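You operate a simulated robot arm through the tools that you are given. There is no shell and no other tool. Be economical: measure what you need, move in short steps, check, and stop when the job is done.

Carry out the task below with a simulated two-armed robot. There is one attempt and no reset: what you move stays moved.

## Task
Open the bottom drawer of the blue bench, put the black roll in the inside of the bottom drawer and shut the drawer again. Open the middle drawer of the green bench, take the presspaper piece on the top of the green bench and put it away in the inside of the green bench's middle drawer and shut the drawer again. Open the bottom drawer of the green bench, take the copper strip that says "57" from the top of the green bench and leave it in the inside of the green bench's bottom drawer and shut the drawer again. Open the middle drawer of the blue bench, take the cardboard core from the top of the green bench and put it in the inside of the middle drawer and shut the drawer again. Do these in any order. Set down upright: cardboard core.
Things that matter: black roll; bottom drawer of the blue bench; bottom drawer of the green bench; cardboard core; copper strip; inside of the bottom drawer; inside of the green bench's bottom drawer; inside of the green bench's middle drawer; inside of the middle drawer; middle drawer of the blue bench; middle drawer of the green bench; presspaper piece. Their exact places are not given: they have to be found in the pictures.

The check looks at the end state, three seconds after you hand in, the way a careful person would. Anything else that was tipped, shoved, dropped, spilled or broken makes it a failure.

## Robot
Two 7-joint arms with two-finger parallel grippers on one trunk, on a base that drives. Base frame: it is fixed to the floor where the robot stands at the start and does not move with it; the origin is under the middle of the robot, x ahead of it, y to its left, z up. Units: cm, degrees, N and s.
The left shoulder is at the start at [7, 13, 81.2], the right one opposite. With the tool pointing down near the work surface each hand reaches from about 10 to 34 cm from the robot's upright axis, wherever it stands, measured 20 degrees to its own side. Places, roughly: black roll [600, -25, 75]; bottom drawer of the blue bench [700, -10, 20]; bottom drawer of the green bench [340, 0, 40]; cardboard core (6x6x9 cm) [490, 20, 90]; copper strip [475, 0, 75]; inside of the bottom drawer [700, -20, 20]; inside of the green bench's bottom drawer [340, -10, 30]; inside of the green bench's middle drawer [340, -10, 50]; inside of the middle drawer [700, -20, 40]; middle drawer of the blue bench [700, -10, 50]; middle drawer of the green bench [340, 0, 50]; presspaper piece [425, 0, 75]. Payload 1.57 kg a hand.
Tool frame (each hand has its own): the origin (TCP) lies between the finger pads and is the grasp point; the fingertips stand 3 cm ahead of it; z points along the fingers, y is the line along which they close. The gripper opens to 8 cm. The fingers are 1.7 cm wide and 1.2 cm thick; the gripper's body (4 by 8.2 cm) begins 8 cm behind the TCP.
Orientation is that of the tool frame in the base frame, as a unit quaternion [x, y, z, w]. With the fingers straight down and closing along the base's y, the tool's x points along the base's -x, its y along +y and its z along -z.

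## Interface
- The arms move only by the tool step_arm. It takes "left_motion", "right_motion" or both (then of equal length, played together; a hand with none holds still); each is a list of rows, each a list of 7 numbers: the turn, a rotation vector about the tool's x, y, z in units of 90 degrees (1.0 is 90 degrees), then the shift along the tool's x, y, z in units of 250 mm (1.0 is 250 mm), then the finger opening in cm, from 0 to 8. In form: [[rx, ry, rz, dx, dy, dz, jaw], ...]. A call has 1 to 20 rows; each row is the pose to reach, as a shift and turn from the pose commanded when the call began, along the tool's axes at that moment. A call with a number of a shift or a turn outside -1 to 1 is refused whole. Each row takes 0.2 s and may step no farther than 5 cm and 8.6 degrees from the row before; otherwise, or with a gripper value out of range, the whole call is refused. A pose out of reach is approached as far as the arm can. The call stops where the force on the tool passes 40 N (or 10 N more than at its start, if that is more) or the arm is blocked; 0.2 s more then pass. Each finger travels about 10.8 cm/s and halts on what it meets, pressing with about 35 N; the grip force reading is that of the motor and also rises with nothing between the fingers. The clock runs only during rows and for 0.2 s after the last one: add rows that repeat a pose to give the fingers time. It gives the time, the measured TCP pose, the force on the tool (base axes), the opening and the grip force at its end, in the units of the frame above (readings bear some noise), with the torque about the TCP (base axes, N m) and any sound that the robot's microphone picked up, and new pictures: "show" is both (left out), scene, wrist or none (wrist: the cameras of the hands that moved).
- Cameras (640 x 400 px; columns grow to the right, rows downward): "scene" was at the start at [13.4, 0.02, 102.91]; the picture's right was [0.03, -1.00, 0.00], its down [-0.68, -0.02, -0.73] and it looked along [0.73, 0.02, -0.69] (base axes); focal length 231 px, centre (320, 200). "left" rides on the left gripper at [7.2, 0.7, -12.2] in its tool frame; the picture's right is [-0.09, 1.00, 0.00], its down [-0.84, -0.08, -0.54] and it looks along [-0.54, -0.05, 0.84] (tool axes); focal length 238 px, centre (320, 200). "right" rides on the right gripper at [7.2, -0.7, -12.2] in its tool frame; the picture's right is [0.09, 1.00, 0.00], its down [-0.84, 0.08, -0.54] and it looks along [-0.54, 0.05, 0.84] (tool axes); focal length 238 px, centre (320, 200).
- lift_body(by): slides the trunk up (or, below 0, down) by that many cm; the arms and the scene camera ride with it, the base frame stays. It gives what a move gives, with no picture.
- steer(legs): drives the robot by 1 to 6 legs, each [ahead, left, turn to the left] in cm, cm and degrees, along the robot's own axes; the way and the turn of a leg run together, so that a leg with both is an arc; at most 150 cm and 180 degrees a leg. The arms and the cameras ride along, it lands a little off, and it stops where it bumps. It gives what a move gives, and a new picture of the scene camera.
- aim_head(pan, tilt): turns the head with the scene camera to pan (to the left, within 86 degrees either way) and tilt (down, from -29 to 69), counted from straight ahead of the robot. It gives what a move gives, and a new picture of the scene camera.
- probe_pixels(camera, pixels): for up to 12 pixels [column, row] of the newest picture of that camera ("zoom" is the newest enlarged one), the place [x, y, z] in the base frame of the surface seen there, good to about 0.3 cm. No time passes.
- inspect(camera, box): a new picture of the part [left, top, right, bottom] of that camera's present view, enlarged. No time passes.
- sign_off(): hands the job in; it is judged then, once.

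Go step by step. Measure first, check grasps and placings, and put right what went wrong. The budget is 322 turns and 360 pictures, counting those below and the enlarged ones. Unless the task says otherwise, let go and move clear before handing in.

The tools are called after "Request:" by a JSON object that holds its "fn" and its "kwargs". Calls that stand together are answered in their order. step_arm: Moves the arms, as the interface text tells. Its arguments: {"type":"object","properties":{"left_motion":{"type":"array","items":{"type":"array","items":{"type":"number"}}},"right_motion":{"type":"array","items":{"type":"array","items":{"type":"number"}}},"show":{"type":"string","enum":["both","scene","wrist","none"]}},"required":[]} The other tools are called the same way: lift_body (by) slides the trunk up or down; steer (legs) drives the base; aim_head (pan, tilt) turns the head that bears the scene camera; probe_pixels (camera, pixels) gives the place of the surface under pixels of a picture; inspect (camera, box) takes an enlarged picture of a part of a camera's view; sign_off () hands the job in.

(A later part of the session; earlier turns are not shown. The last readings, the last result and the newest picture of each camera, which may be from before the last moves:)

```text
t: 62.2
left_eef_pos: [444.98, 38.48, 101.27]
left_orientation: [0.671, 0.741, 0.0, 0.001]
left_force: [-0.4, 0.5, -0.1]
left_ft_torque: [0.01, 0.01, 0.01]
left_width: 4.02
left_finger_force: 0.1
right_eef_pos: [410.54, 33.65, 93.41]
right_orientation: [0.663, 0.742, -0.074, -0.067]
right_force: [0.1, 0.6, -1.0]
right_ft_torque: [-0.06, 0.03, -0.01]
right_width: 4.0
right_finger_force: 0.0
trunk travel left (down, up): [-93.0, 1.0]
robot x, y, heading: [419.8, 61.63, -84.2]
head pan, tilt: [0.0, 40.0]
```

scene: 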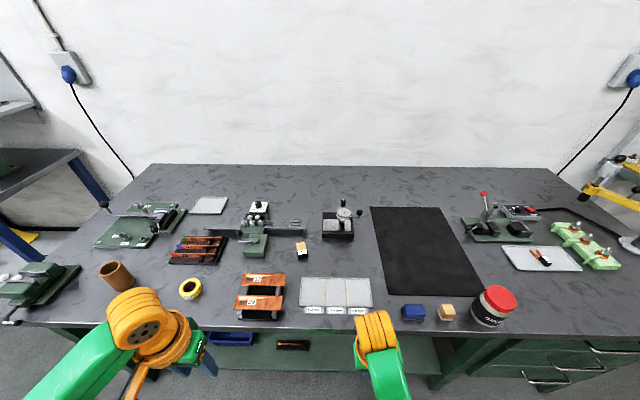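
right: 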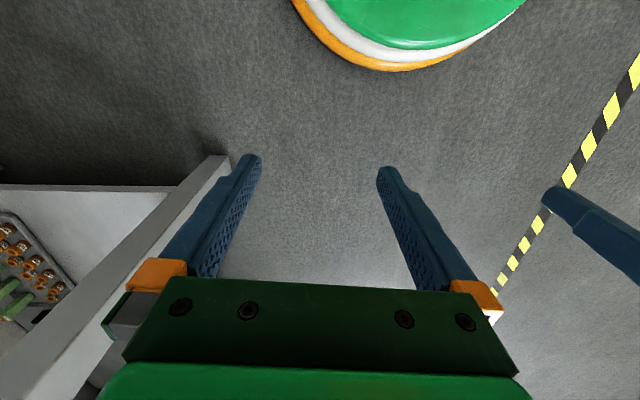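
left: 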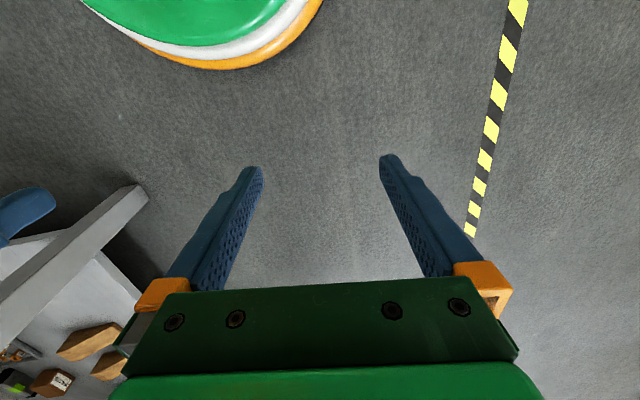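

Left hand at z=101 clears all. I drive in another 19 cm so the left hand hovers near the tan piece.

Request:
{"fn": "steer", "kwargs": {"legs": [[19, 0, 0]]}}

Request:
{"fn": "step_arm", "kwargs": {"left_motion": [[0, -0.08, 0, -0.06, -0.1, 0, 4], [0, -0.16, 0, -0.12, -0.2, 0, 4], [0, -0.24, 0, -0.18, -0.3, 0, 4], [0, -0.32, 0, -0.24, -0.4, 0, 4], [0, -0.4, 0, -0.24, -0.44, 0, 4], [0, -0.4, 0, -0.24, -0.44, 0, 4]]}}

```text
t: 63.8
left_eef_pos: [446.55, 19.12, 101.24]
left_orientation: [0.672, 0.741, 0.001, 0.001]
left_force: [-0.5, 0.5, 0.0]
left_ft_torque: [0.01, -0.01, -0.01]
left_width: 4.0
left_finger_force: 0.0
right_eef_pos: [412.25, 14.35, 93.31]
right_orientation: [0.664, 0.741, -0.073, -0.068]
right_force: [0.1, -0.3, -0.3]
right_ft_torque: [-0.04, 0.01, 0.0]
right_width: 4.04
right_finger_force: 0.0
trunk travel left (down, up): [-93.0, 1.0]
robot x, y, heading: [421.55, 42.45, -84.5]
head pan, tilt: [0.0, 40.0]
```

scene: 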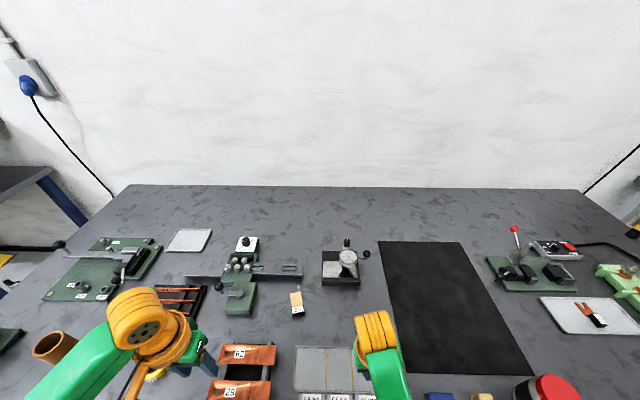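

```text
t: 65.2
left_eef_pos: [436.37, 11.75, 101.36]
left_orientation: [0.639, 0.705, -0.206, 0.229]
left_force: [0.2, -0.6, 0.6]
left_ft_torque: [0.02, -0.01, -0.02]
left_width: 3.97
left_finger_force: 0.1
right_eef_pos: [412.18, 14.23, 93.35]
right_orientation: [0.664, 0.741, -0.071, -0.068]
right_force: [0.0, 0.0, 0.4]
right_ft_torque: [-0.01, 0.0, 0.02]
right_width: 4.0
right_finger_force: 0.0
trunk travel left (down, up): [-93.0, 1.0]
robot x, y, heading: [421.43, 42.55, -84.5]
head pan, tilt: [0.0, 40.0]
```

scene: 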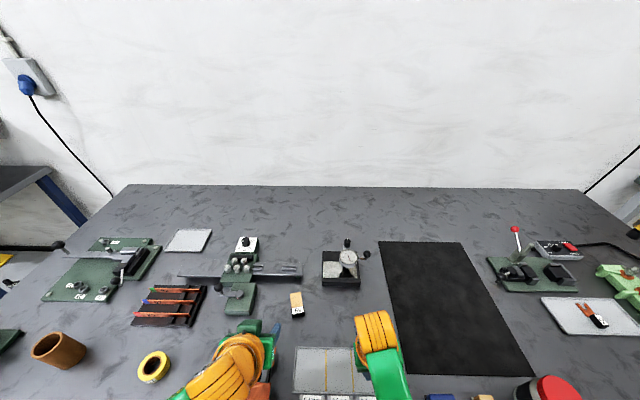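
left: 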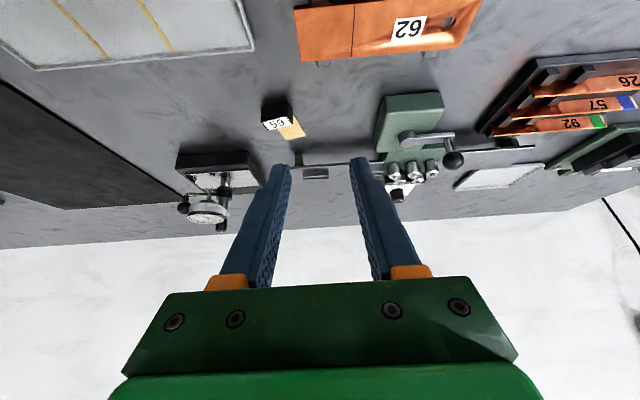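

The left wrist camera sees the block with the tan sheet at (283,120). Zoom and measure it.

Request:
{"fn": "inspect", "kwargs": {"camera": "left", "box": [250, 90, 330, 140]}}

Request:
{"fn": "probe_pixels", "kwargs": {"camera": "zoom", "pixels": [[105, 250], [320, 230], [90, 110], [300, 95], [150, 320], [330, 290], [400, 360], [430, 320], [300, 390], [200, 180], [450, 200]]}}

Request:
{"fn": "inspect", "kwargs": {"camera": "left", "box": [460, 50, 640, 160]}}

```text
8.00 times, centred on (290, 115) of left
```

zoom: 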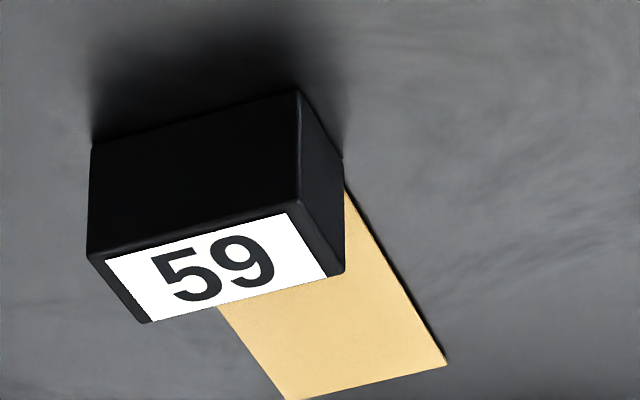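

```text
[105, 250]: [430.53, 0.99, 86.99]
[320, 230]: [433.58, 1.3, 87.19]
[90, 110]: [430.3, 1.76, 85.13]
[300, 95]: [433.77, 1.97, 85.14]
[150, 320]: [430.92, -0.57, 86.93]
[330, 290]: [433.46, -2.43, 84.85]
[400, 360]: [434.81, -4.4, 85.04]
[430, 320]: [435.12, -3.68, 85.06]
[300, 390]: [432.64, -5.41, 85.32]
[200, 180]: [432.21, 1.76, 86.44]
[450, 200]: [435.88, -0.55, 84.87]
```

```text
3.56 times, centred on (550, 105) of left
```

zoom: 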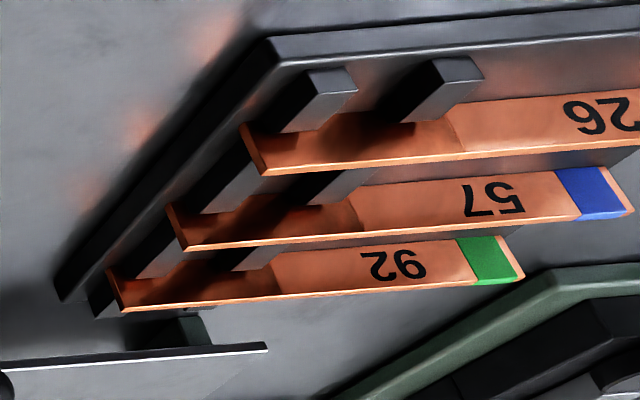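

Block is 3.5 cm wide centred (432.1,0.7), top 87. I approach it with the left gripper pitched 36°, open 6 cm, stopping above first.

Request:
{"fn": "step_arm", "kwargs": {"left_motion": [[0, 0, 0, -0.02, -0.05, 0.1, 6], [0, 0, 0, -0.04, -0.1, 0.2, 6], [0, 0, 0, -0.06, -0.15, 0.3, 6], [0, 0, 0, -0.08, -0.2, 0.4, 6], [0, 0, 0, -0.094, -0.213, 0.482, 6], [0, 0, 0, -0.094, -0.213, 0.482, 6]], "show": "wrist"}}

```text
t: 66.6
left_eef_pos: [431.86, 2.54, 92.74]
left_orientation: [0.64, 0.704, -0.206, 0.229]
left_force: [-0.6, -0.1, 0.0]
left_ft_torque: [-0.02, -0.01, 0.01]
left_width: 6.0
left_finger_force: 0.1
right_eef_pos: [412.21, 14.16, 93.16]
right_orientation: [0.663, 0.742, -0.071, -0.069]
right_force: [0.2, 0.1, 0.5]
right_ft_torque: [-0.01, 0.0, -0.01]
right_width: 4.0
right_finger_force: 0.0
trunk travel left (down, up): [-93.0, 1.0]
robot x, y, heading: [422.07, 42.65, -84.3]
head pan, tilt: [0.0, 40.0]
```

left: 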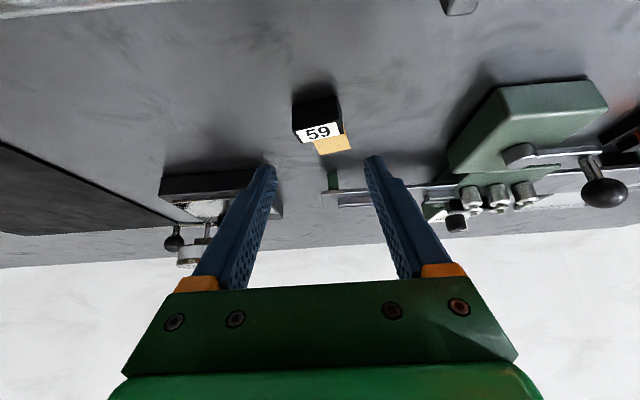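

Centred between the fingers; go down 4.5 cm vertically and close.

Request:
{"fn": "step_arm", "kwargs": {"left_motion": [[0, 0, 0, 0.035, 0.001, 0.053, 6], [0, 0, 0, 0.07, 0.002, 0.106, 6], [0, 0, 0, 0.099, 0.003, 0.151, 6], [0, 0, 0, 0.099, 0.003, 0.151, 6]], "show": "wrist"}}

```text
t: 67.6
left_eef_pos: [432.1, 2.43, 88.35]
left_orientation: [0.639, 0.705, -0.206, 0.229]
left_force: [0.5, -1.0, 0.2]
left_ft_torque: [-0.01, -0.02, -0.01]
left_width: 6.01
left_finger_force: 0.0
right_eef_pos: [412.16, 13.98, 93.14]
right_orientation: [0.663, 0.742, -0.072, -0.069]
right_force: [0.0, 0.6, -0.7]
right_ft_torque: [-0.02, 0.04, 0.0]
right_width: 4.01
right_finger_force: 0.0
trunk travel left (down, up): [-93.0, 1.0]
robot x, y, heading: [422.14, 42.59, -84.3]
head pan, tilt: [0.0, 40.0]
```

left: 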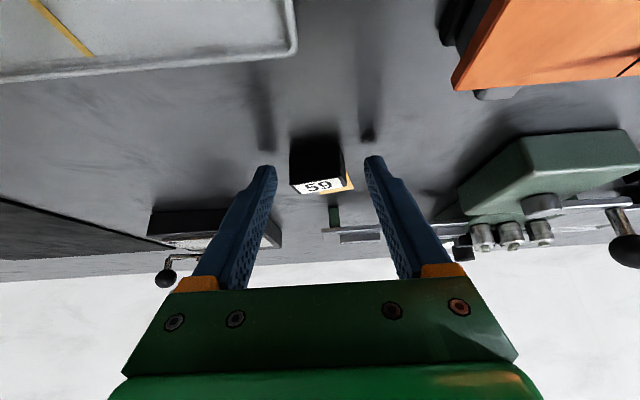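

Fingers straddle the block at the tips. Close.

Request:
{"fn": "step_arm", "kwargs": {"left_motion": [[0, 0, 0, 0, 0, 0, 5], [0, 0, 0, 0, 0, 0, 3], [0, 0, 0, 0, 0, 0, 2.5], [0, 0, 0, 0, 0, 0, 2.5]], "show": "wrist"}}

```text
t: 68.6
left_eef_pos: [432.28, 2.37, 88.36]
left_orientation: [0.639, 0.705, -0.206, 0.229]
left_force: [0.3, 0.5, 1.7]
left_ft_torque: [0.0, 0.03, -0.01]
left_width: 3.69
left_finger_force: 35.2
right_eef_pos: [412.06, 14.2, 93.21]
right_orientation: [0.663, 0.742, -0.072, -0.069]
right_force: [-0.2, -0.1, -0.9]
right_ft_torque: [-0.01, 0.02, 0.0]
right_width: 4.02
right_finger_force: 0.1
trunk travel left (down, up): [-93.0, 1.0]
robot x, y, heading: [421.77, 42.26, -84.1]
head pan, tilt: [0.0, 40.0]
```

left: 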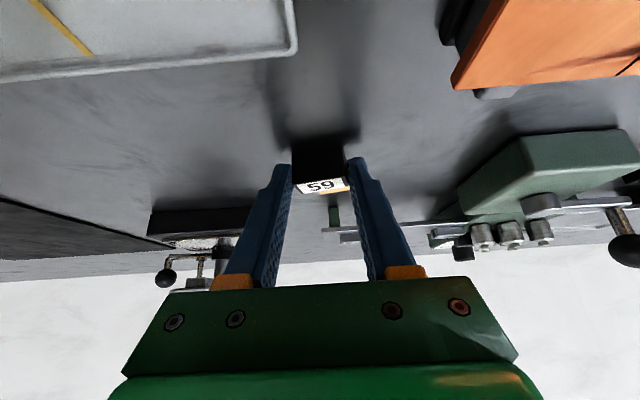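

Gripped. Withdraw along the tool axis (up and back).

Request:
{"fn": "step_arm", "kwargs": {"left_motion": [[0, 0, 0, 0, 0, -0.08, 2.5], [0, 0, 0, 0, 0, -0.2, 2.5], [0, 0, 0, 0, 0, -0.35, 2.5], [0, 0, 0, 0, 0, -0.5, 2.5], [0, 0, 0, 0, 0, -0.6, 2.5], [0, 0, 0, 0, 0, -0.6, 2.5]]}}

```text
t: 70.0
left_eef_pos: [431.21, 11.11, 100.63]
left_orientation: [0.64, 0.705, -0.205, 0.228]
left_force: [0.4, -0.2, 0.3]
left_ft_torque: [0.0, -0.03, 0.0]
left_width: 3.63
left_finger_force: 35.4
right_eef_pos: [412.23, 14.12, 93.08]
right_orientation: [0.663, 0.742, -0.072, -0.069]
right_force: [-0.1, -0.1, -0.5]
right_ft_torque: [0.01, 0.02, -0.02]
right_width: 4.0
right_finger_force: 0.1
trunk travel left (down, up): [-93.0, 1.0]
robot x, y, heading: [421.54, 42.85, -84.5]
head pan, tilt: [0.0, 40.0]
```

scene: 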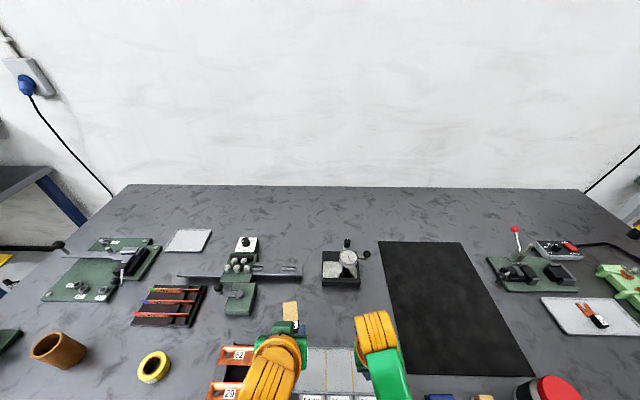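
left: 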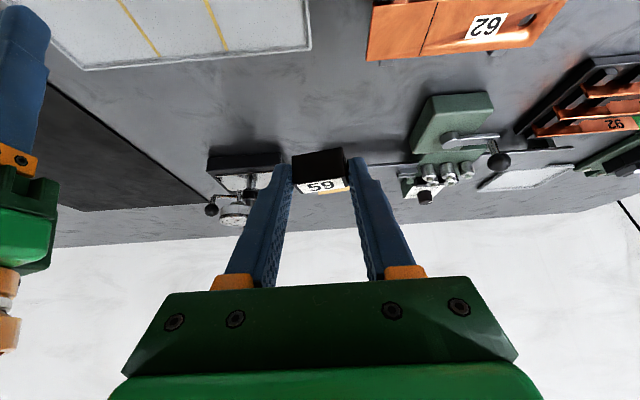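

The piece is held. Back off, strafe right along the bench towards the drawers, and lower the trunk.

Request:
{"fn": "steer", "kwargs": {"legs": [[-45, 0, 0], [0, -77, 0]]}}

Request:
{"fn": "lift_body", "kwargs": {"by": -38}}

Request:
{"fn": "step_arm", "kwargs": {"right_motion": [[0, 0, -0.09, 0, 0, 0, 6], [0, 0, -0.18, 0, 0, 0, 6], [0, 0, -0.27, 0, 0, 0, 6], [0, 0, -0.36, 0, 0, 0, 6], [0, 0, -0.45, 0, 0, 0, 6], [0, 0, -0.54, 0, 0, 0, 6], [0, 0, -0.63, 0, 0, 0, 6], [0, 0, -0.72, 0, 0, 0, 6], [0, 0, -0.81, 0, 0, 0, 6], [0, 0, -0.9, 0, 0, 0, 6], [0, 0, -0.99, 0, 0, 0, 6], [0, 0, -0.99, 0, 0, 0, 6]]}}

```text
t: 76.6
left_eef_pos: [348.47, 51.42, 100.38]
left_orientation: [0.648, 0.697, -0.209, 0.226]
left_force: [1.2, 0.1, 0.1]
left_ft_torque: [0.05, 0.02, 0.01]
left_width: 3.53
left_finger_force: 34.8
right_eef_pos: [329.64, 54.92, 93.21]
right_orientation: [0.673, 0.733, -0.071, -0.069]
right_force: [-0.1, -0.3, -0.4]
right_ft_torque: [0.02, 0.04, 0.0]
right_width: 4.02
right_finger_force: 0.1
trunk travel left (down, up): [-93.0, 1.0]
robot x, y, heading: [339.99, 83.07, -85.8]
head pan, tilt: [0.0, 40.0]
```

scene: 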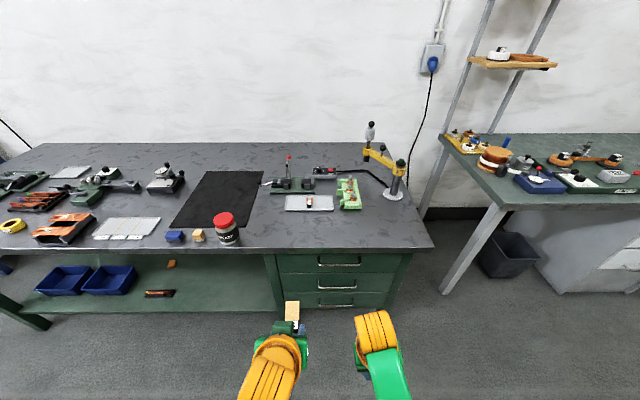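

```text
t: 80.2
left_eef_pos: [348.32, 51.51, 62.56]
left_orientation: [0.648, 0.697, -0.209, 0.226]
left_force: [0.1, -0.2, -0.8]
left_ft_torque: [0.02, 0.0, 0.03]
left_width: 3.47
left_finger_force: 35.5
right_eef_pos: [329.58, 55.07, 55.16]
right_orientation: [0.672, 0.734, -0.07, -0.07]
right_force: [0.1, 0.0, 0.8]
right_ft_torque: [0.02, 0.02, 0.02]
right_width: 3.98
right_finger_force: 0.0
trunk travel left (down, up): [-55.0, 39.0]
robot x, y, heading: [339.66, 83.33, -85.8]
head pan, tilt: [0.0, 40.0]
```

```text
t: 82.8
left_eef_pos: [348.29, 51.46, 62.48]
left_orientation: [0.648, 0.697, -0.208, 0.227]
left_force: [0.2, 0.0, -0.3]
left_ft_torque: [0.04, -0.02, -0.03]
left_width: 3.47
left_finger_force: 35.3
right_eef_pos: [329.48, 54.85, 55.18]
right_orientation: [-0.036, 0.994, -0.002, -0.101]
right_force: [-0.1, 0.0, 0.6]
right_ft_torque: [-0.01, 0.0, 0.03]
right_width: 6.01
right_finger_force: 0.1
trunk travel left (down, up): [-55.0, 39.0]
robot x, y, heading: [339.97, 83.33, -85.8]
head pan, tilt: [0.0, 40.0]
```

scene: 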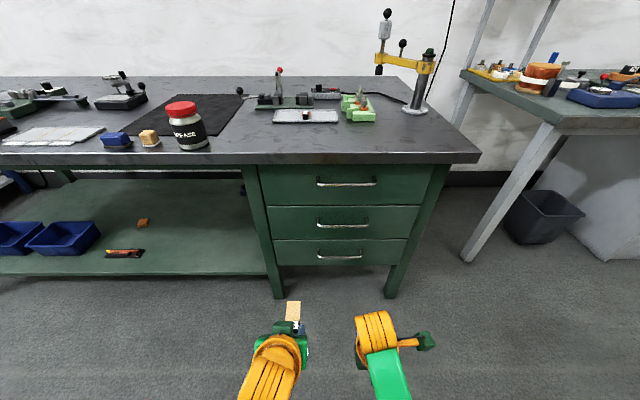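
right: 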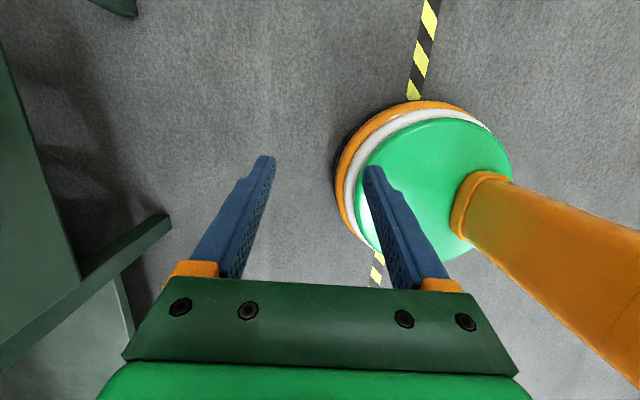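

The roll worked. The drawers are in view, handles at (347,183),(342,223),(340,255). Level the right tool, then pitch it toward the bench.

Request:
{"fn": "step_arm", "kwargs": {"right_motion": [[0, -0.064, 0, 0, 0, 0, 6], [0, -0.128, 0, 0, 0, 0, 6], [0, -0.128, 0, 0, 0, 0, 6]], "show": "none"}}

Request:
{"fn": "step_arm", "kwargs": {"right_motion": [[0.09, 0, 0, 0, 0, 0, 6], [0.18, 0, 0, 0, 0, 0, 6], [0.27, 0, 0, 0, 0, 0, 6], [0.36, 0, 0, 0, 0, 0, 6], [0.45, 0, 0, 0, 0, 0, 6], [0.54, 0, 0, 0, 0, 0, 6], [0.63, 0, 0, 0, 0, 0, 6], [0.68, 0, 0, 0, 0, 0, 6], [0.68, 0, 0, 0, 0, 0, 6]]}}

Request:
{"fn": "probe_pixels", "kwargs": {"camera": "scene", "pixels": [[317, 184], [376, 183], [317, 223], [368, 222], [318, 255], [362, 256], [330, 230], [290, 225], [410, 225], [300, 250], [300, 200]]}}

```text
t: 83.6
left_eef_pos: [348.26, 51.44, 62.6]
left_orientation: [0.647, 0.697, -0.209, 0.227]
left_force: [-0.4, 0.1, -0.4]
left_ft_torque: [-0.03, 0.03, -0.03]
left_width: 3.46
left_finger_force: 34.9
right_eef_pos: [329.44, 54.79, 55.15]
right_orientation: [-0.036, 0.999, 0.001, 0.002]
right_force: [-0.1, 0.4, -0.2]
right_ft_torque: [-0.02, 0.0, 0.02]
right_width: 6.01
right_finger_force: 0.0
trunk travel left (down, up): [-55.0, 39.0]
robot x, y, heading: [339.81, 83.26, -85.8]
head pan, tilt: [0.0, 40.0]
```

```text
t: 85.6
left_eef_pos: [348.45, 51.4, 62.48]
left_orientation: [0.648, 0.696, -0.209, 0.227]
left_force: [-0.4, 0.4, 0.6]
left_ft_torque: [0.01, 0.02, 0.02]
left_width: 3.47
left_finger_force: 34.9
right_eef_pos: [329.39, 55.01, 55.13]
right_orientation: [-0.03, 0.862, -0.506, 0.02]
right_force: [-0.2, 0.0, -0.1]
right_ft_torque: [0.0, -0.01, -0.03]
right_width: 6.0
right_finger_force: 0.0
trunk travel left (down, up): [-55.0, 39.0]
robot x, y, heading: [340.03, 83.14, -86.2]
head pan, tilt: [0.0, 40.0]
```

scene: 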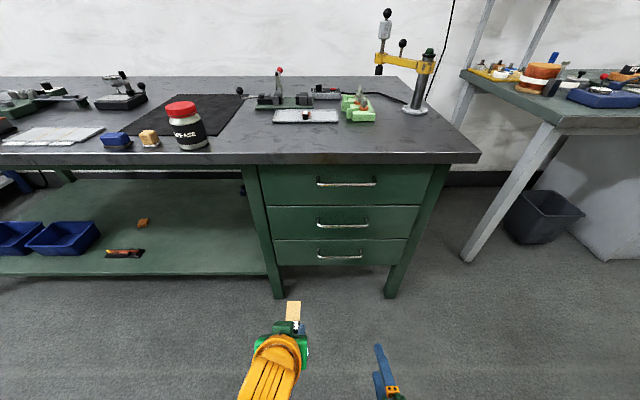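
right: 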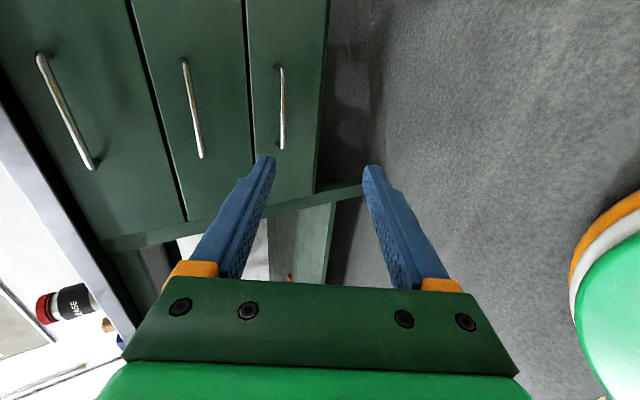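

```text
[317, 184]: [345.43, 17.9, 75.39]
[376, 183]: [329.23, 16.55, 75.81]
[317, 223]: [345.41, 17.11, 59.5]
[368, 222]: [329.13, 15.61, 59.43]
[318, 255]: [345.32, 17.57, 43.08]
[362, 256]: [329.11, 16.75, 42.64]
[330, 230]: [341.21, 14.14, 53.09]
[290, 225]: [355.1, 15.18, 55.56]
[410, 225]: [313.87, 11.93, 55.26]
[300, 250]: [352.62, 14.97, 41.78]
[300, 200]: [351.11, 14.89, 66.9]
```

Middle handle: bar from x 329 to 345, y≈17, z=59.4. I retract the loaded left hand and extend/raise the right one, before driving in.

Request:
{"fn": "step_arm", "kwargs": {"left_motion": [[0, 0, 0, 0.08, 0.06, -0.06, 2.5], [0, 0, 0, 0.16, 0.12, -0.12, 2.5], [0, 0, 0, 0.24, 0.17, -0.18, 2.5], [0, 0, 0, 0.32, 0.22, -0.24, 2.5], [0, 0, 0, 0.38, 0.26, -0.28, 2.5], [0, 0, 0, 0.436, 0.29, -0.31, 2.5], [0, 0, 0, 0.436, 0.29, -0.31, 2.5]], "right_motion": [[0, 0, 0, 0, -0.05, 0.025, 5], [0, 0, 0, 0, -0.1, 0.05, 5], [0, 0, 0, 0, -0.15, 0.075, 5], [0, 0, 0, 0, -0.2, 0.1, 5], [0, 0, 0, 0, -0.267, 0.125, 5], [0, 0, 0, 0, -0.267, 0.125, 5], [0, 0, 0, 0, -0.267, 0.125, 5]], "show": "none"}}

Request:
{"fn": "steer", "kwargs": {"legs": [[23, 6, 1]]}}

Request:
{"fn": "inspect", "kwargs": {"camera": "right", "box": [0, 0, 640, 400]}}

```text
t: 87.2
left_eef_pos: [352.44, 65.48, 58.42]
left_orientation: [0.648, 0.696, -0.209, 0.227]
left_force: [0.1, 1.4, 0.0]
left_ft_torque: [0.04, 0.0, 0.0]
left_width: 3.46
left_finger_force: 34.6
left hand out of reach, approached as far as the arm can: row 2, 3, 4, 5, 6, 7
right_eef_pos: [329.84, 48.87, 59.4]
right_orientation: [-0.03, 0.861, -0.507, 0.019]
right_force: [0.3, -0.1, 0.0]
right_ft_torque: [-0.01, 0.03, 0.02]
right_width: 5.02
right_finger_force: 0.0
trunk travel left (down, up): [-55.0, 39.0]
robot x, y, heading: [339.98, 83.0, -85.8]
head pan, tilt: [0.0, 40.0]
```

```text
t: 89.0
left_eef_pos: [360.82, 42.84, 58.33]
left_orientation: [0.639, 0.705, -0.206, 0.23]
left_force: [-0.7, -0.6, 0.0]
left_ft_torque: [0.04, -0.02, -0.01]
left_width: 3.47
left_finger_force: 35.2
right_eef_pos: [338.7, 25.73, 59.44]
right_orientation: [-0.043, 0.861, -0.506, 0.026]
right_force: [-0.2, -0.4, 0.8]
right_ft_torque: [0.04, 0.0, 0.0]
right_width: 5.01
right_finger_force: 0.1
trunk travel left (down, up): [-55.0, 39.0]
robot x, y, heading: [348.42, 59.99, -84.4]
head pan, tilt: [0.0, 40.0]
```

scene: 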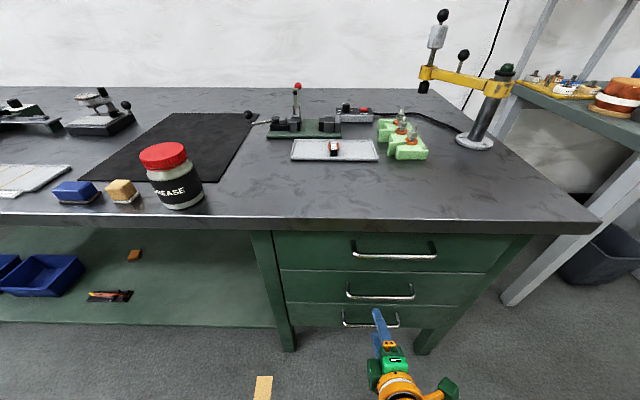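

```text
1.00 times, centred on (320, 200) of right (not enlarged: the box is as wide or as high as the picture)
```

zoom: 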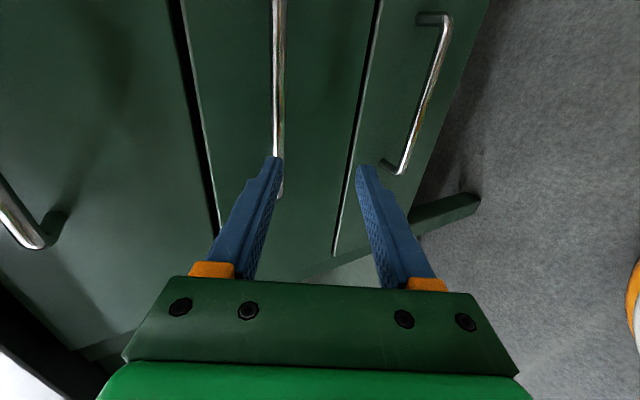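

Advance the right hand to the middle handle with the jaws at 3.6.

Request:
{"fn": "step_arm", "kwargs": {"right_motion": [[0, 0, 0, 0.01, -0.05, 0.06, 3.8], [0, 0, 0, 0.02, -0.1, 0.13, 3.8], [0, 0, 0, 0.03, -0.14, 0.19, 3.8], [0, 0, 0, 0.03, -0.162, 0.238, 3.8], [0, 0, 0, 0.03, -0.162, 0.238, 3.8]], "show": "wrist"}}

```text
t: 90.2
left_eef_pos: [360.81, 42.85, 58.37]
left_orientation: [0.638, 0.705, -0.206, 0.23]
left_force: [0.2, 0.8, 0.1]
left_ft_torque: [-0.02, -0.01, -0.03]
left_width: 3.48
left_finger_force: 34.7
right_eef_pos: [338.55, 18.54, 60.12]
right_orientation: [-0.042, 0.861, -0.507, 0.025]
right_force: [0.6, 0.1, 0.5]
right_ft_torque: [0.01, -0.01, -0.02]
right_width: 3.81
right_finger_force: 0.0
trunk travel left (down, up): [-55.0, 39.0]
robot x, y, heading: [347.89, 59.97, -84.3]
head pan, tilt: [0.0, 40.0]
```

right: 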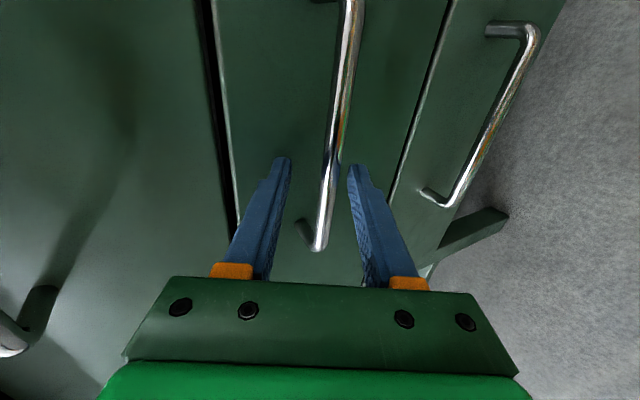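

The bar lies between the fingers. Close.

Request:
{"fn": "step_arm", "kwargs": {"right_motion": [[0, 0, 0, 0, 0, 0, 2], [0, 0, 0, 0, 0, 0, 0.5], [0, 0, 0, 0, 0, 0, 0.3], [0, 0, 0, 0, 0, 0, 0.3]], "show": "wrist"}}

```text
t: 91.2
left_eef_pos: [360.83, 42.77, 58.21]
left_orientation: [0.639, 0.705, -0.206, 0.229]
left_force: [-0.1, -0.5, 0.2]
left_ft_torque: [-0.01, -0.01, 0.02]
left_width: 3.47
left_finger_force: 35.5
right_eef_pos: [338.65, 18.72, 60.05]
right_orientation: [-0.041, 0.861, -0.506, 0.026]
right_force: [1.7, 11.6, -15.9]
right_ft_torque: [0.27, -0.02, -0.12]
right_width: 2.03
right_finger_force: 9.5
trunk travel left (down, up): [-55.0, 39.0]
robot x, y, heading: [347.76, 60.15, -84.4]
head pan, tilt: [0.0, 40.0]
```

right: 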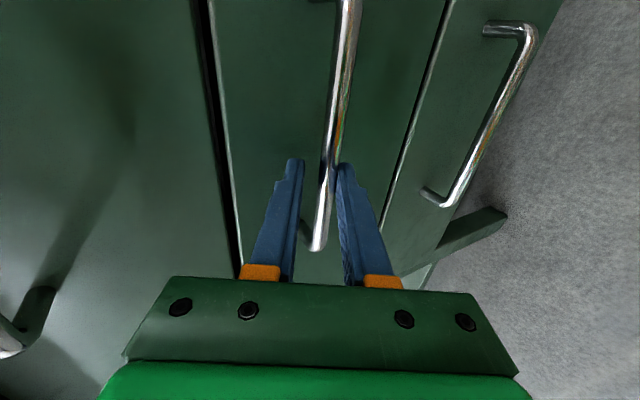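

Only one finger touches; shift the tool 0.5 cm along +y and close.

Request:
{"fn": "step_arm", "kwargs": {"right_motion": [[0, 0, 0, 0, 0.01, 0, 1.6], [0, 0, 0, 0, 0.02, 0, 0.5], [0, 0, 0, 0, 0.022, 0, 0.3], [0, 0, 0, 0, 0.022, 0, 0.3]], "show": "none"}}

```text
t: 92.2
left_eef_pos: [360.92, 42.69, 58.34]
left_orientation: [0.639, 0.705, -0.206, 0.229]
left_force: [-0.3, 0.5, 0.1]
left_ft_torque: [0.0, 0.01, -0.02]
left_width: 3.47
left_finger_force: 35.2
right_eef_pos: [338.63, 18.86, 59.64]
right_orientation: [-0.041, 0.861, -0.507, 0.026]
right_force: [1.9, 8.1, -7.3]
right_ft_torque: [0.18, -0.08, 0.03]
right_width: 1.22
right_finger_force: 5.0
trunk travel left (down, up): [-55.0, 39.0]
robot x, y, heading: [347.85, 60.13, -84.6]
head pan, tilt: [0.0, 40.0]
```

Hooked. Pull by driving back 12 cm and check.

Request:
{"fn": "step_arm", "kwargs": {"right_motion": [[0, 0, 0, 0, 0.006, 0, 0.3], [0, 0, 0, 0, 0.006, 0, 0.0], [0, 0, 0, 0, 0.006, 0, 0.0]], "show": "none"}}

Request:
{"fn": "steer", "kwargs": {"legs": [[-12, 0, 0]]}}

```text
t: 93.0
left_eef_pos: [360.87, 42.76, 58.27]
left_orientation: [0.639, 0.705, -0.206, 0.229]
left_force: [-1.2, 0.4, 0.0]
left_ft_torque: [0.01, 0.03, 0.0]
left_width: 3.49
left_finger_force: 35.0
right_eef_pos: [338.61, 18.81, 59.65]
right_orientation: [-0.041, 0.86, -0.508, 0.026]
right_force: [2.3, -0.5, 4.8]
right_ft_torque: [-0.08, -0.28, 0.25]
right_width: 1.18
right_finger_force: 28.6
trunk travel left (down, up): [-55.0, 39.0]
robot x, y, heading: [347.85, 60.1, -84.1]
head pan, tilt: [0.0, 40.0]
```

```text
t: 94.2
left_eef_pos: [359.98, 54.63, 58.28]
left_orientation: [0.639, 0.704, -0.209, 0.228]
left_force: [0.1, 0.1, -1.1]
left_ft_torque: [0.0, -0.04, -0.03]
left_width: 3.46
left_finger_force: 35.2
right_eef_pos: [337.7, 30.73, 59.62]
right_orientation: [-0.042, 0.86, -0.508, 0.025]
right_force: [22.0, 0.4, 6.2]
right_ft_torque: [-0.04, -0.5, 0.51]
right_width: 1.19
right_finger_force: 29.7
trunk travel left (down, up): [-55.0, 39.0]
robot x, y, heading: [346.42, 72.03, -84.3]
head pan, tilt: [0.0, 40.0]
```

scene: 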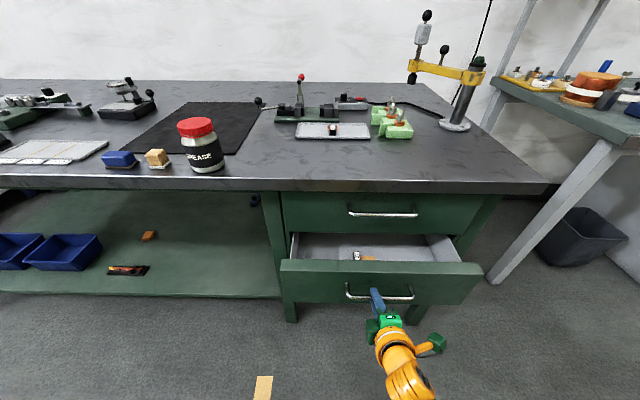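

The drawer opens (items already inside at (362,256)). Pull 12 cm more.

Request:
{"fn": "steer", "kwargs": {"legs": [[-12, 0.5, 0]]}}

```text
t: 95.5
left_eef_pos: [358.94, 66.67, 58.46]
left_orientation: [0.639, 0.705, -0.206, 0.23]
left_force: [-0.7, -0.2, -0.2]
left_ft_torque: [0.01, -0.02, 0.02]
left_width: 3.48
left_finger_force: 34.9
right_eef_pos: [336.74, 42.55, 59.74]
right_orientation: [-0.041, 0.86, -0.508, 0.026]
right_force: [0.4, -0.2, 7.5]
right_ft_torque: [-0.09, -0.19, 0.26]
right_width: 1.13
right_finger_force: 28.5
trunk travel left (down, up): [-55.0, 39.0]
robot x, y, heading: [346.06, 83.92, -84.5]
head pan, tilt: [0.0, 40.0]
```

scene: 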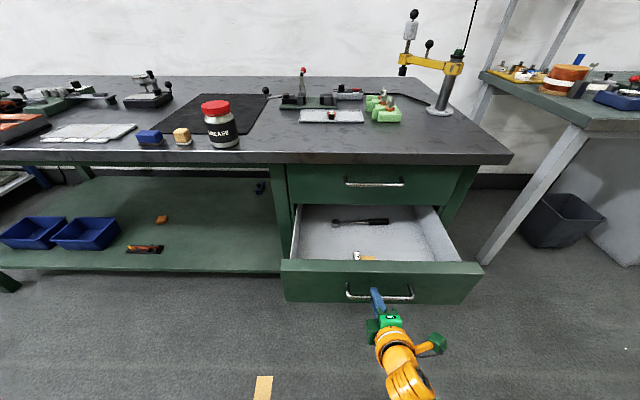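

Open 24 cm. Release and retract the right hand, measure the drawer.

Request:
{"fn": "step_arm", "kwargs": {"right_motion": [[0, 0, 0, 0, 0, 0, 2.5], [0, 0, 0, 0, 0, 0, 4], [0, 0, 0, 0, 0, -0.1, 4], [0, 0, 0, 0, 0, -0.25, 4], [0, 0, 0, 0, 0, -0.35, 4], [0, 0, 0, 0, 0, -0.35, 4]]}}

Request:
{"fn": "probe_pixels", "kwargs": {"camera": "scene", "pixels": [[320, 245], [420, 240], [370, 230], [365, 257], [375, 221], [380, 268], [287, 265], [478, 266], [299, 215], [435, 212], [330, 275]]}}

Request:
{"fn": "inspect", "kwargs": {"camera": "scene", "box": [270, 190, 490, 310]}}

```text
t: 96.9
left_eef_pos: [358.99, 66.5, 58.27]
left_orientation: [0.64, 0.704, -0.206, 0.229]
left_force: [-0.1, 0.4, -0.1]
left_ft_torque: [0.02, 0.01, -0.01]
left_width: 3.46
left_finger_force: 35.2
right_eef_pos: [335.73, 50.17, 63.9]
right_orientation: [-0.041, 0.861, -0.507, 0.025]
right_force: [-0.5, 0.7, -0.6]
right_ft_torque: [0.0, 0.02, 0.01]
right_width: 3.98
right_finger_force: 0.0
trunk travel left (down, up): [-55.0, 39.0]
robot x, y, heading: [345.72, 84.21, -84.6]
head pan, tilt: [0.0, 40.0]
```

scene: 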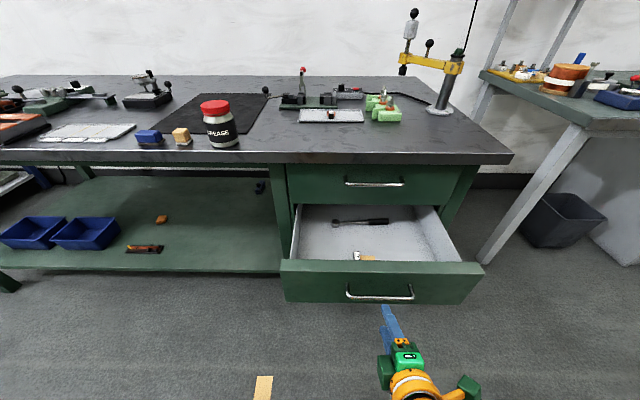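
right: 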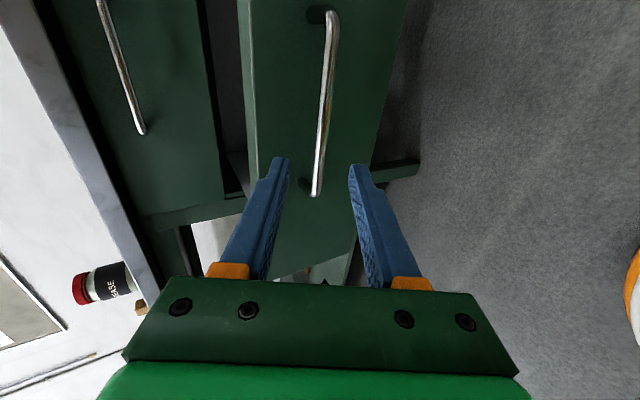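

```text
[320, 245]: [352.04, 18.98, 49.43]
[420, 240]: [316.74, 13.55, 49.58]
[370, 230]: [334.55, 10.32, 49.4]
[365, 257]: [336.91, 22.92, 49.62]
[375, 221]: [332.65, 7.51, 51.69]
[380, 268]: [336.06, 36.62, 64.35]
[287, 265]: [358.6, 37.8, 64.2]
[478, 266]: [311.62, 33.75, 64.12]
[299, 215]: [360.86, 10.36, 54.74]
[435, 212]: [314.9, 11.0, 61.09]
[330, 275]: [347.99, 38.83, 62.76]
```

```text
2.91 times, centred on (380, 250) of scene
```

zoom: 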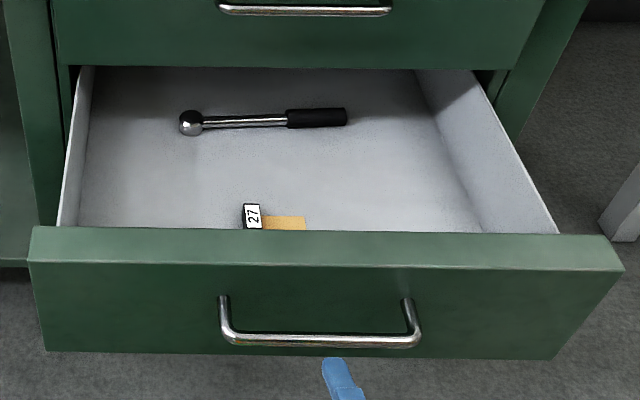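

Drawer floor z=49.4, front panel top 64 at y≈37; contents: ratchet and piece "27". I'll raise both hands clear, then drive in to place ours at about (349,17).

Request:
{"fn": "step_arm", "kwargs": {"left_motion": [[0, 0, 0, -0.08, 0, -0.04, 2.5], [0, 0, 0, -0.16, 0, -0.08, 2.5], [0, 0, 0, -0.24, 0, -0.12, 2.5], [0, 0, 0, -0.32, 0, -0.16, 2.5], [0, 0, 0, -0.4, 0, -0.2, 2.5], [0, 0, 0, -0.475, 0, -0.25, 2.5], [0, 0, 0, -0.475, 0, -0.25, 2.5]], "right_motion": [[0, 0, 0, 0, -0.04, -0.08, 4], [0, 0, 0, 0, -0.08, -0.16, 4], [0, 0, 0, 0, -0.12, -0.25, 4], [0, 0, 0, 0, -0.17, -0.34, 4], [0, 0, 0, 0, -0.22, -0.43, 4], [0, 0, 0, 0, -0.264, -0.51, 4], [0, 0, 0, 0, -0.264, -0.51, 4]], "show": "scene"}}

```text
t: 98.7
left_eef_pos: [355.65, 57.63, 62.94]
left_orientation: [0.678, 0.679, -0.138, 0.245]
left_force: [-0.5, -0.6, -0.1]
left_ft_torque: [0.01, 0.01, 0.0]
left_width: 3.47
left_finger_force: 35.4
left hand out of reach, approached as far as the arm can: row 1, 2, 3, 4, 5, 6, 7
right_eef_pos: [340.52, 59.89, 67.16]
right_orientation: [-0.049, 0.861, -0.507, 0.003]
right_force: [-0.1, -0.7, 0.4]
right_ft_torque: [0.01, -0.03, 0.02]
right_width: 4.01
right_finger_force: 0.1
right hand out of reach, approached as far as the arm can: row 1, 2, 3, 4, 5, 6, 7
trunk travel left (down, up): [-55.0, 39.0]
robot x, y, heading: [346.4, 83.78, -84.5]
head pan, tilt: [0.0, 40.0]
stopped in row 7 (left hand): the arm was blocked; the commanded pose is now the measured one
```

scene: 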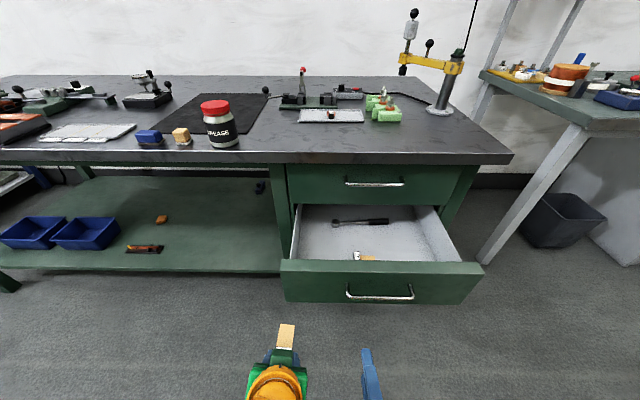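

Near the body the arms can't rise further, so I raise the trunk by 10, then drive in.

Request:
{"fn": "lift_body", "kwargs": {"by": 12}}

Request:
{"fn": "steer", "kwargs": {"legs": [[25, -8.5, 0]]}}

Request:
{"fn": "inspect", "kwargs": {"camera": "left", "box": [0, 0, 640, 400]}}

```text
t: 100.2
left_eef_pos: [355.61, 57.72, 75.02]
left_orientation: [0.678, 0.679, -0.138, 0.244]
left_force: [0.1, 0.2, -0.5]
left_ft_torque: [0.02, 0.02, 0.02]
left_width: 3.48
left_finger_force: 34.7
right_eef_pos: [340.56, 60.07, 79.15]
right_orientation: [-0.05, 0.861, -0.507, 0.005]
right_force: [0.0, -0.2, -0.5]
right_ft_torque: [0.02, 0.01, 0.02]
right_width: 4.02
right_finger_force: 0.0
trunk travel left (down, up): [-67.0, 27.0]
robot x, y, heading: [346.23, 83.82, -84.6]
head pan, tilt: [0.0, 40.0]
```

```text
t: 102.1
left_eef_pos: [349.07, 32.05, 74.94]
left_orientation: [0.681, 0.676, -0.14, 0.243]
left_force: [0.1, 0.5, -1.0]
left_ft_torque: [0.01, -0.01, 0.0]
left_width: 3.46
left_finger_force: 35.0
right_eef_pos: [334.16, 34.51, 79.17]
right_orientation: [-0.044, 0.862, -0.506, 0.002]
right_force: [-0.1, -0.5, -0.1]
right_ft_torque: [0.01, -0.01, 0.0]
right_width: 4.01
right_finger_force: 0.0
trunk travel left (down, up): [-67.0, 27.0]
robot x, y, heading: [339.71, 58.06, -85.1]
head pan, tilt: [0.0, 40.0]
```

scene: 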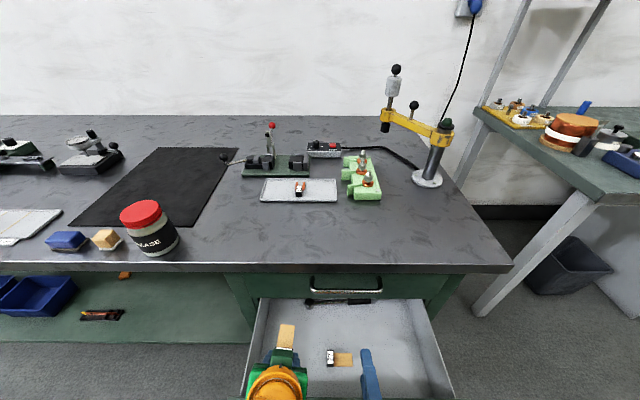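

```text
1.00 times, centred on (320, 200) of left (not enlarged: the box is as wide or as high as the picture)
```

zoom: 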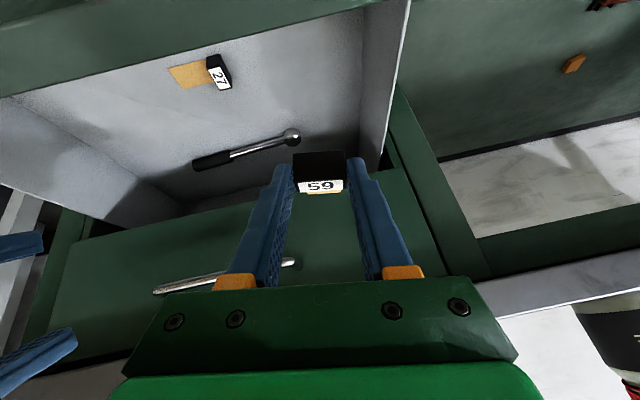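

Move the held piece down into the drawer to (349,21,60) first.

Request:
{"fn": "step_arm", "kwargs": {"left_motion": [[0, 0, 0, -0.016, -0.025, 0.15, 2.5], [0, 0, 0, -0.032, -0.05, 0.3, 2.5], [0, 0, 0, -0.048, -0.075, 0.45, 2.5], [0, 0, 0, -0.06, -0.09, 0.6, 2.5], [0, 0, 0, -0.064, -0.1, 0.734, 2.5], [0, 0, 0, -0.064, -0.1, 0.734, 2.5]]}}

```text
t: 103.5
left_eef_pos: [351.46, 21.54, 58.88]
left_orientation: [0.687, 0.67, -0.118, 0.256]
left_force: [0.1, 0.4, -0.1]
left_ft_torque: [0.03, -0.05, 0.03]
left_width: 3.48
left_finger_force: 35.2
right_eef_pos: [333.99, 34.51, 79.1]
right_orientation: [-0.045, 0.861, -0.506, 0.002]
right_force: [0.2, 0.1, 0.5]
right_ft_torque: [0.02, -0.02, -0.01]
right_width: 3.99
right_finger_force: 0.0
trunk travel left (down, up): [-67.0, 27.0]
robot x, y, heading: [339.99, 58.2, -85.2]
head pan, tilt: [0.0, 40.0]
```

scene: 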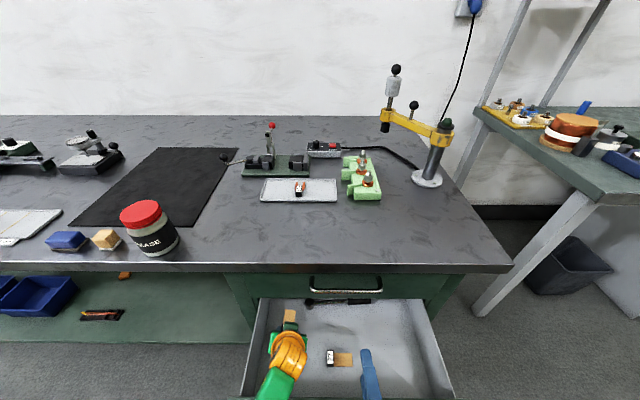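
left: 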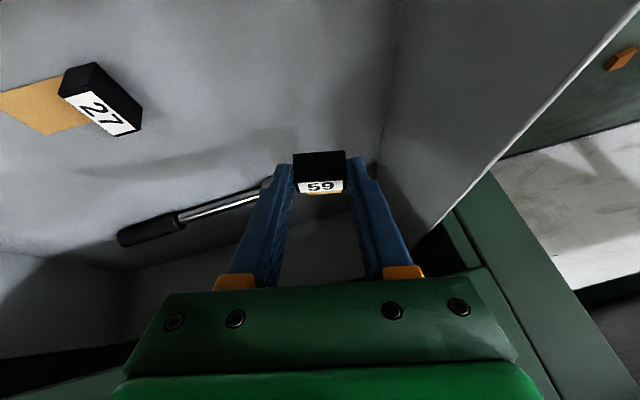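

Shift 3 cm away from the side wall, remove the roll, and lower toward the drawer floor.

Request:
{"fn": "step_arm", "kwargs": {"left_motion": [[0.05, 0, 0, 0.02, -0.08, 0.02, 2.5], [0.1, 0, 0, 0.03, -0.14, 0.06, 2.5], [0.125, 0, 0, 0.05, -0.166, 0.1, 2.5], [0.125, 0, 0, 0.065, -0.166, 0.135, 2.5], [0.125, 0, 0, 0.078, -0.166, 0.162, 2.5], [0.125, 0, 0, 0.078, -0.166, 0.162, 2.5]]}}

```text
t: 103.8
left_eef_pos: [350.91, 21.57, 58.47]
left_orientation: [0.695, 0.662, -0.13, 0.249]
left_force: [2.9, 1.1, 23.1]
left_ft_torque: [3.14, 0.46, -0.46]
left_width: 3.5
left_finger_force: 34.9
right_eef_pos: [333.97, 34.71, 79.22]
right_orientation: [-0.046, 0.861, -0.507, 0.002]
right_force: [-0.9, 0.6, 0.4]
right_ft_torque: [0.0, -0.02, -0.01]
right_width: 3.99
right_finger_force: 0.1
trunk travel left (down, up): [-67.0, 27.0]
robot x, y, heading: [339.64, 58.58, -84.9]
head pan, tilt: [0.0, 40.0]
stopped in row 1 (left hand): the force on the tool passed its limit at 61 N (the readings are from after the stop); the commanded pose is now the measured one
```

scene: 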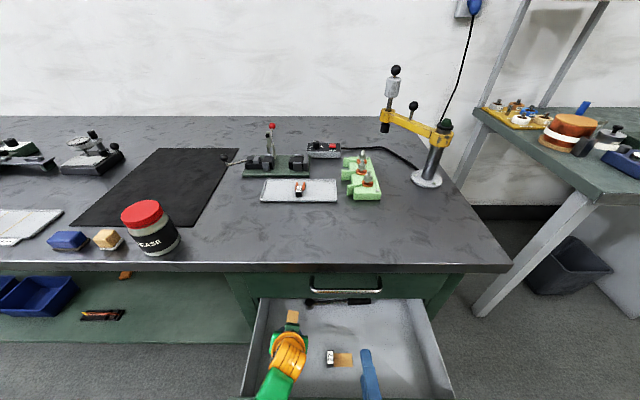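
left: 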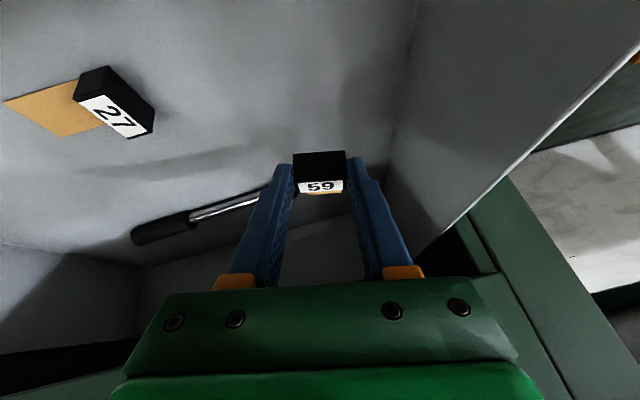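

The force came from the wrist camera mount touching the drawer's front panel (lever ≈13.6 cm behind). I lift, move 3.5 cm further in, reduce the pitch, and level.

Request:
{"fn": "step_arm", "kwargs": {"left_motion": [[0, 0, 0, -0.061, 0.021, -0.101, 2.5], [0.04, 0.04, 0, -0.1, -0.03, -0.08, 2.5], [0.08, 0.09, 0, -0.14, -0.08, -0.04, 2.5], [0.11, 0.13, 0, -0.161, -0.104, 0.005, 2.5], [0.11, 0.13, 0, -0.161, -0.104, 0.005, 2.5]]}}

```text
t: 105.2
left_eef_pos: [352.31, 18.4, 58.67]
left_orientation: [0.719, 0.676, -0.081, 0.139]
left_force: [0.3, 0.2, 0.2]
left_ft_torque: [0.0, 0.01, -0.02]
left_width: 3.48
left_finger_force: 35.1
right_eef_pos: [333.9, 34.49, 79.09]
right_orientation: [-0.045, 0.861, -0.506, 0.0]
right_force: [-0.6, -0.4, -1.2]
right_ft_torque: [0.0, 0.05, 0.0]
right_width: 3.99
right_finger_force: 0.1
trunk travel left (down, up): [-67.0, 27.0]
robot x, y, heading: [339.96, 58.35, -85.3]
head pan, tilt: [0.0, 40.0]
stopped in row 5 (left hand): the arm was blocked; the commanded pose is now the measured one
```

scene: 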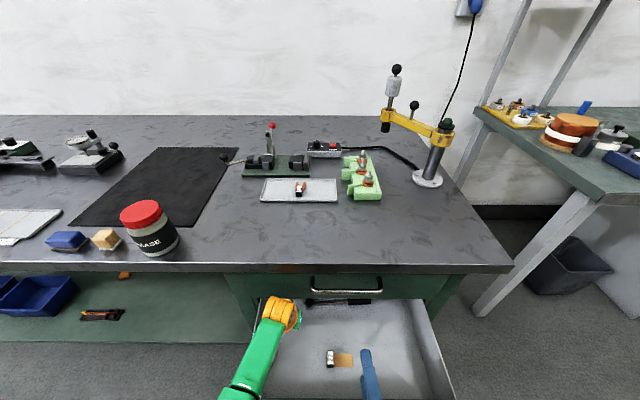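
left: 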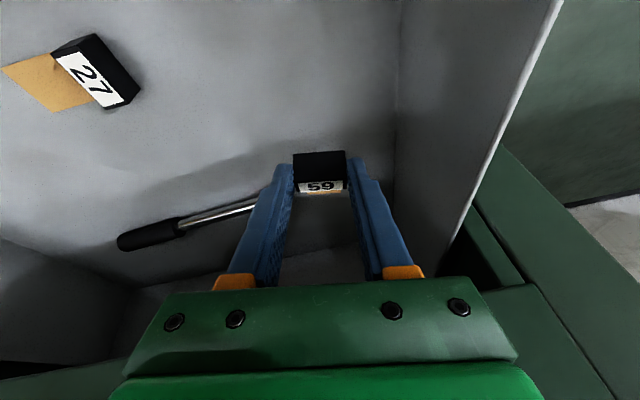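

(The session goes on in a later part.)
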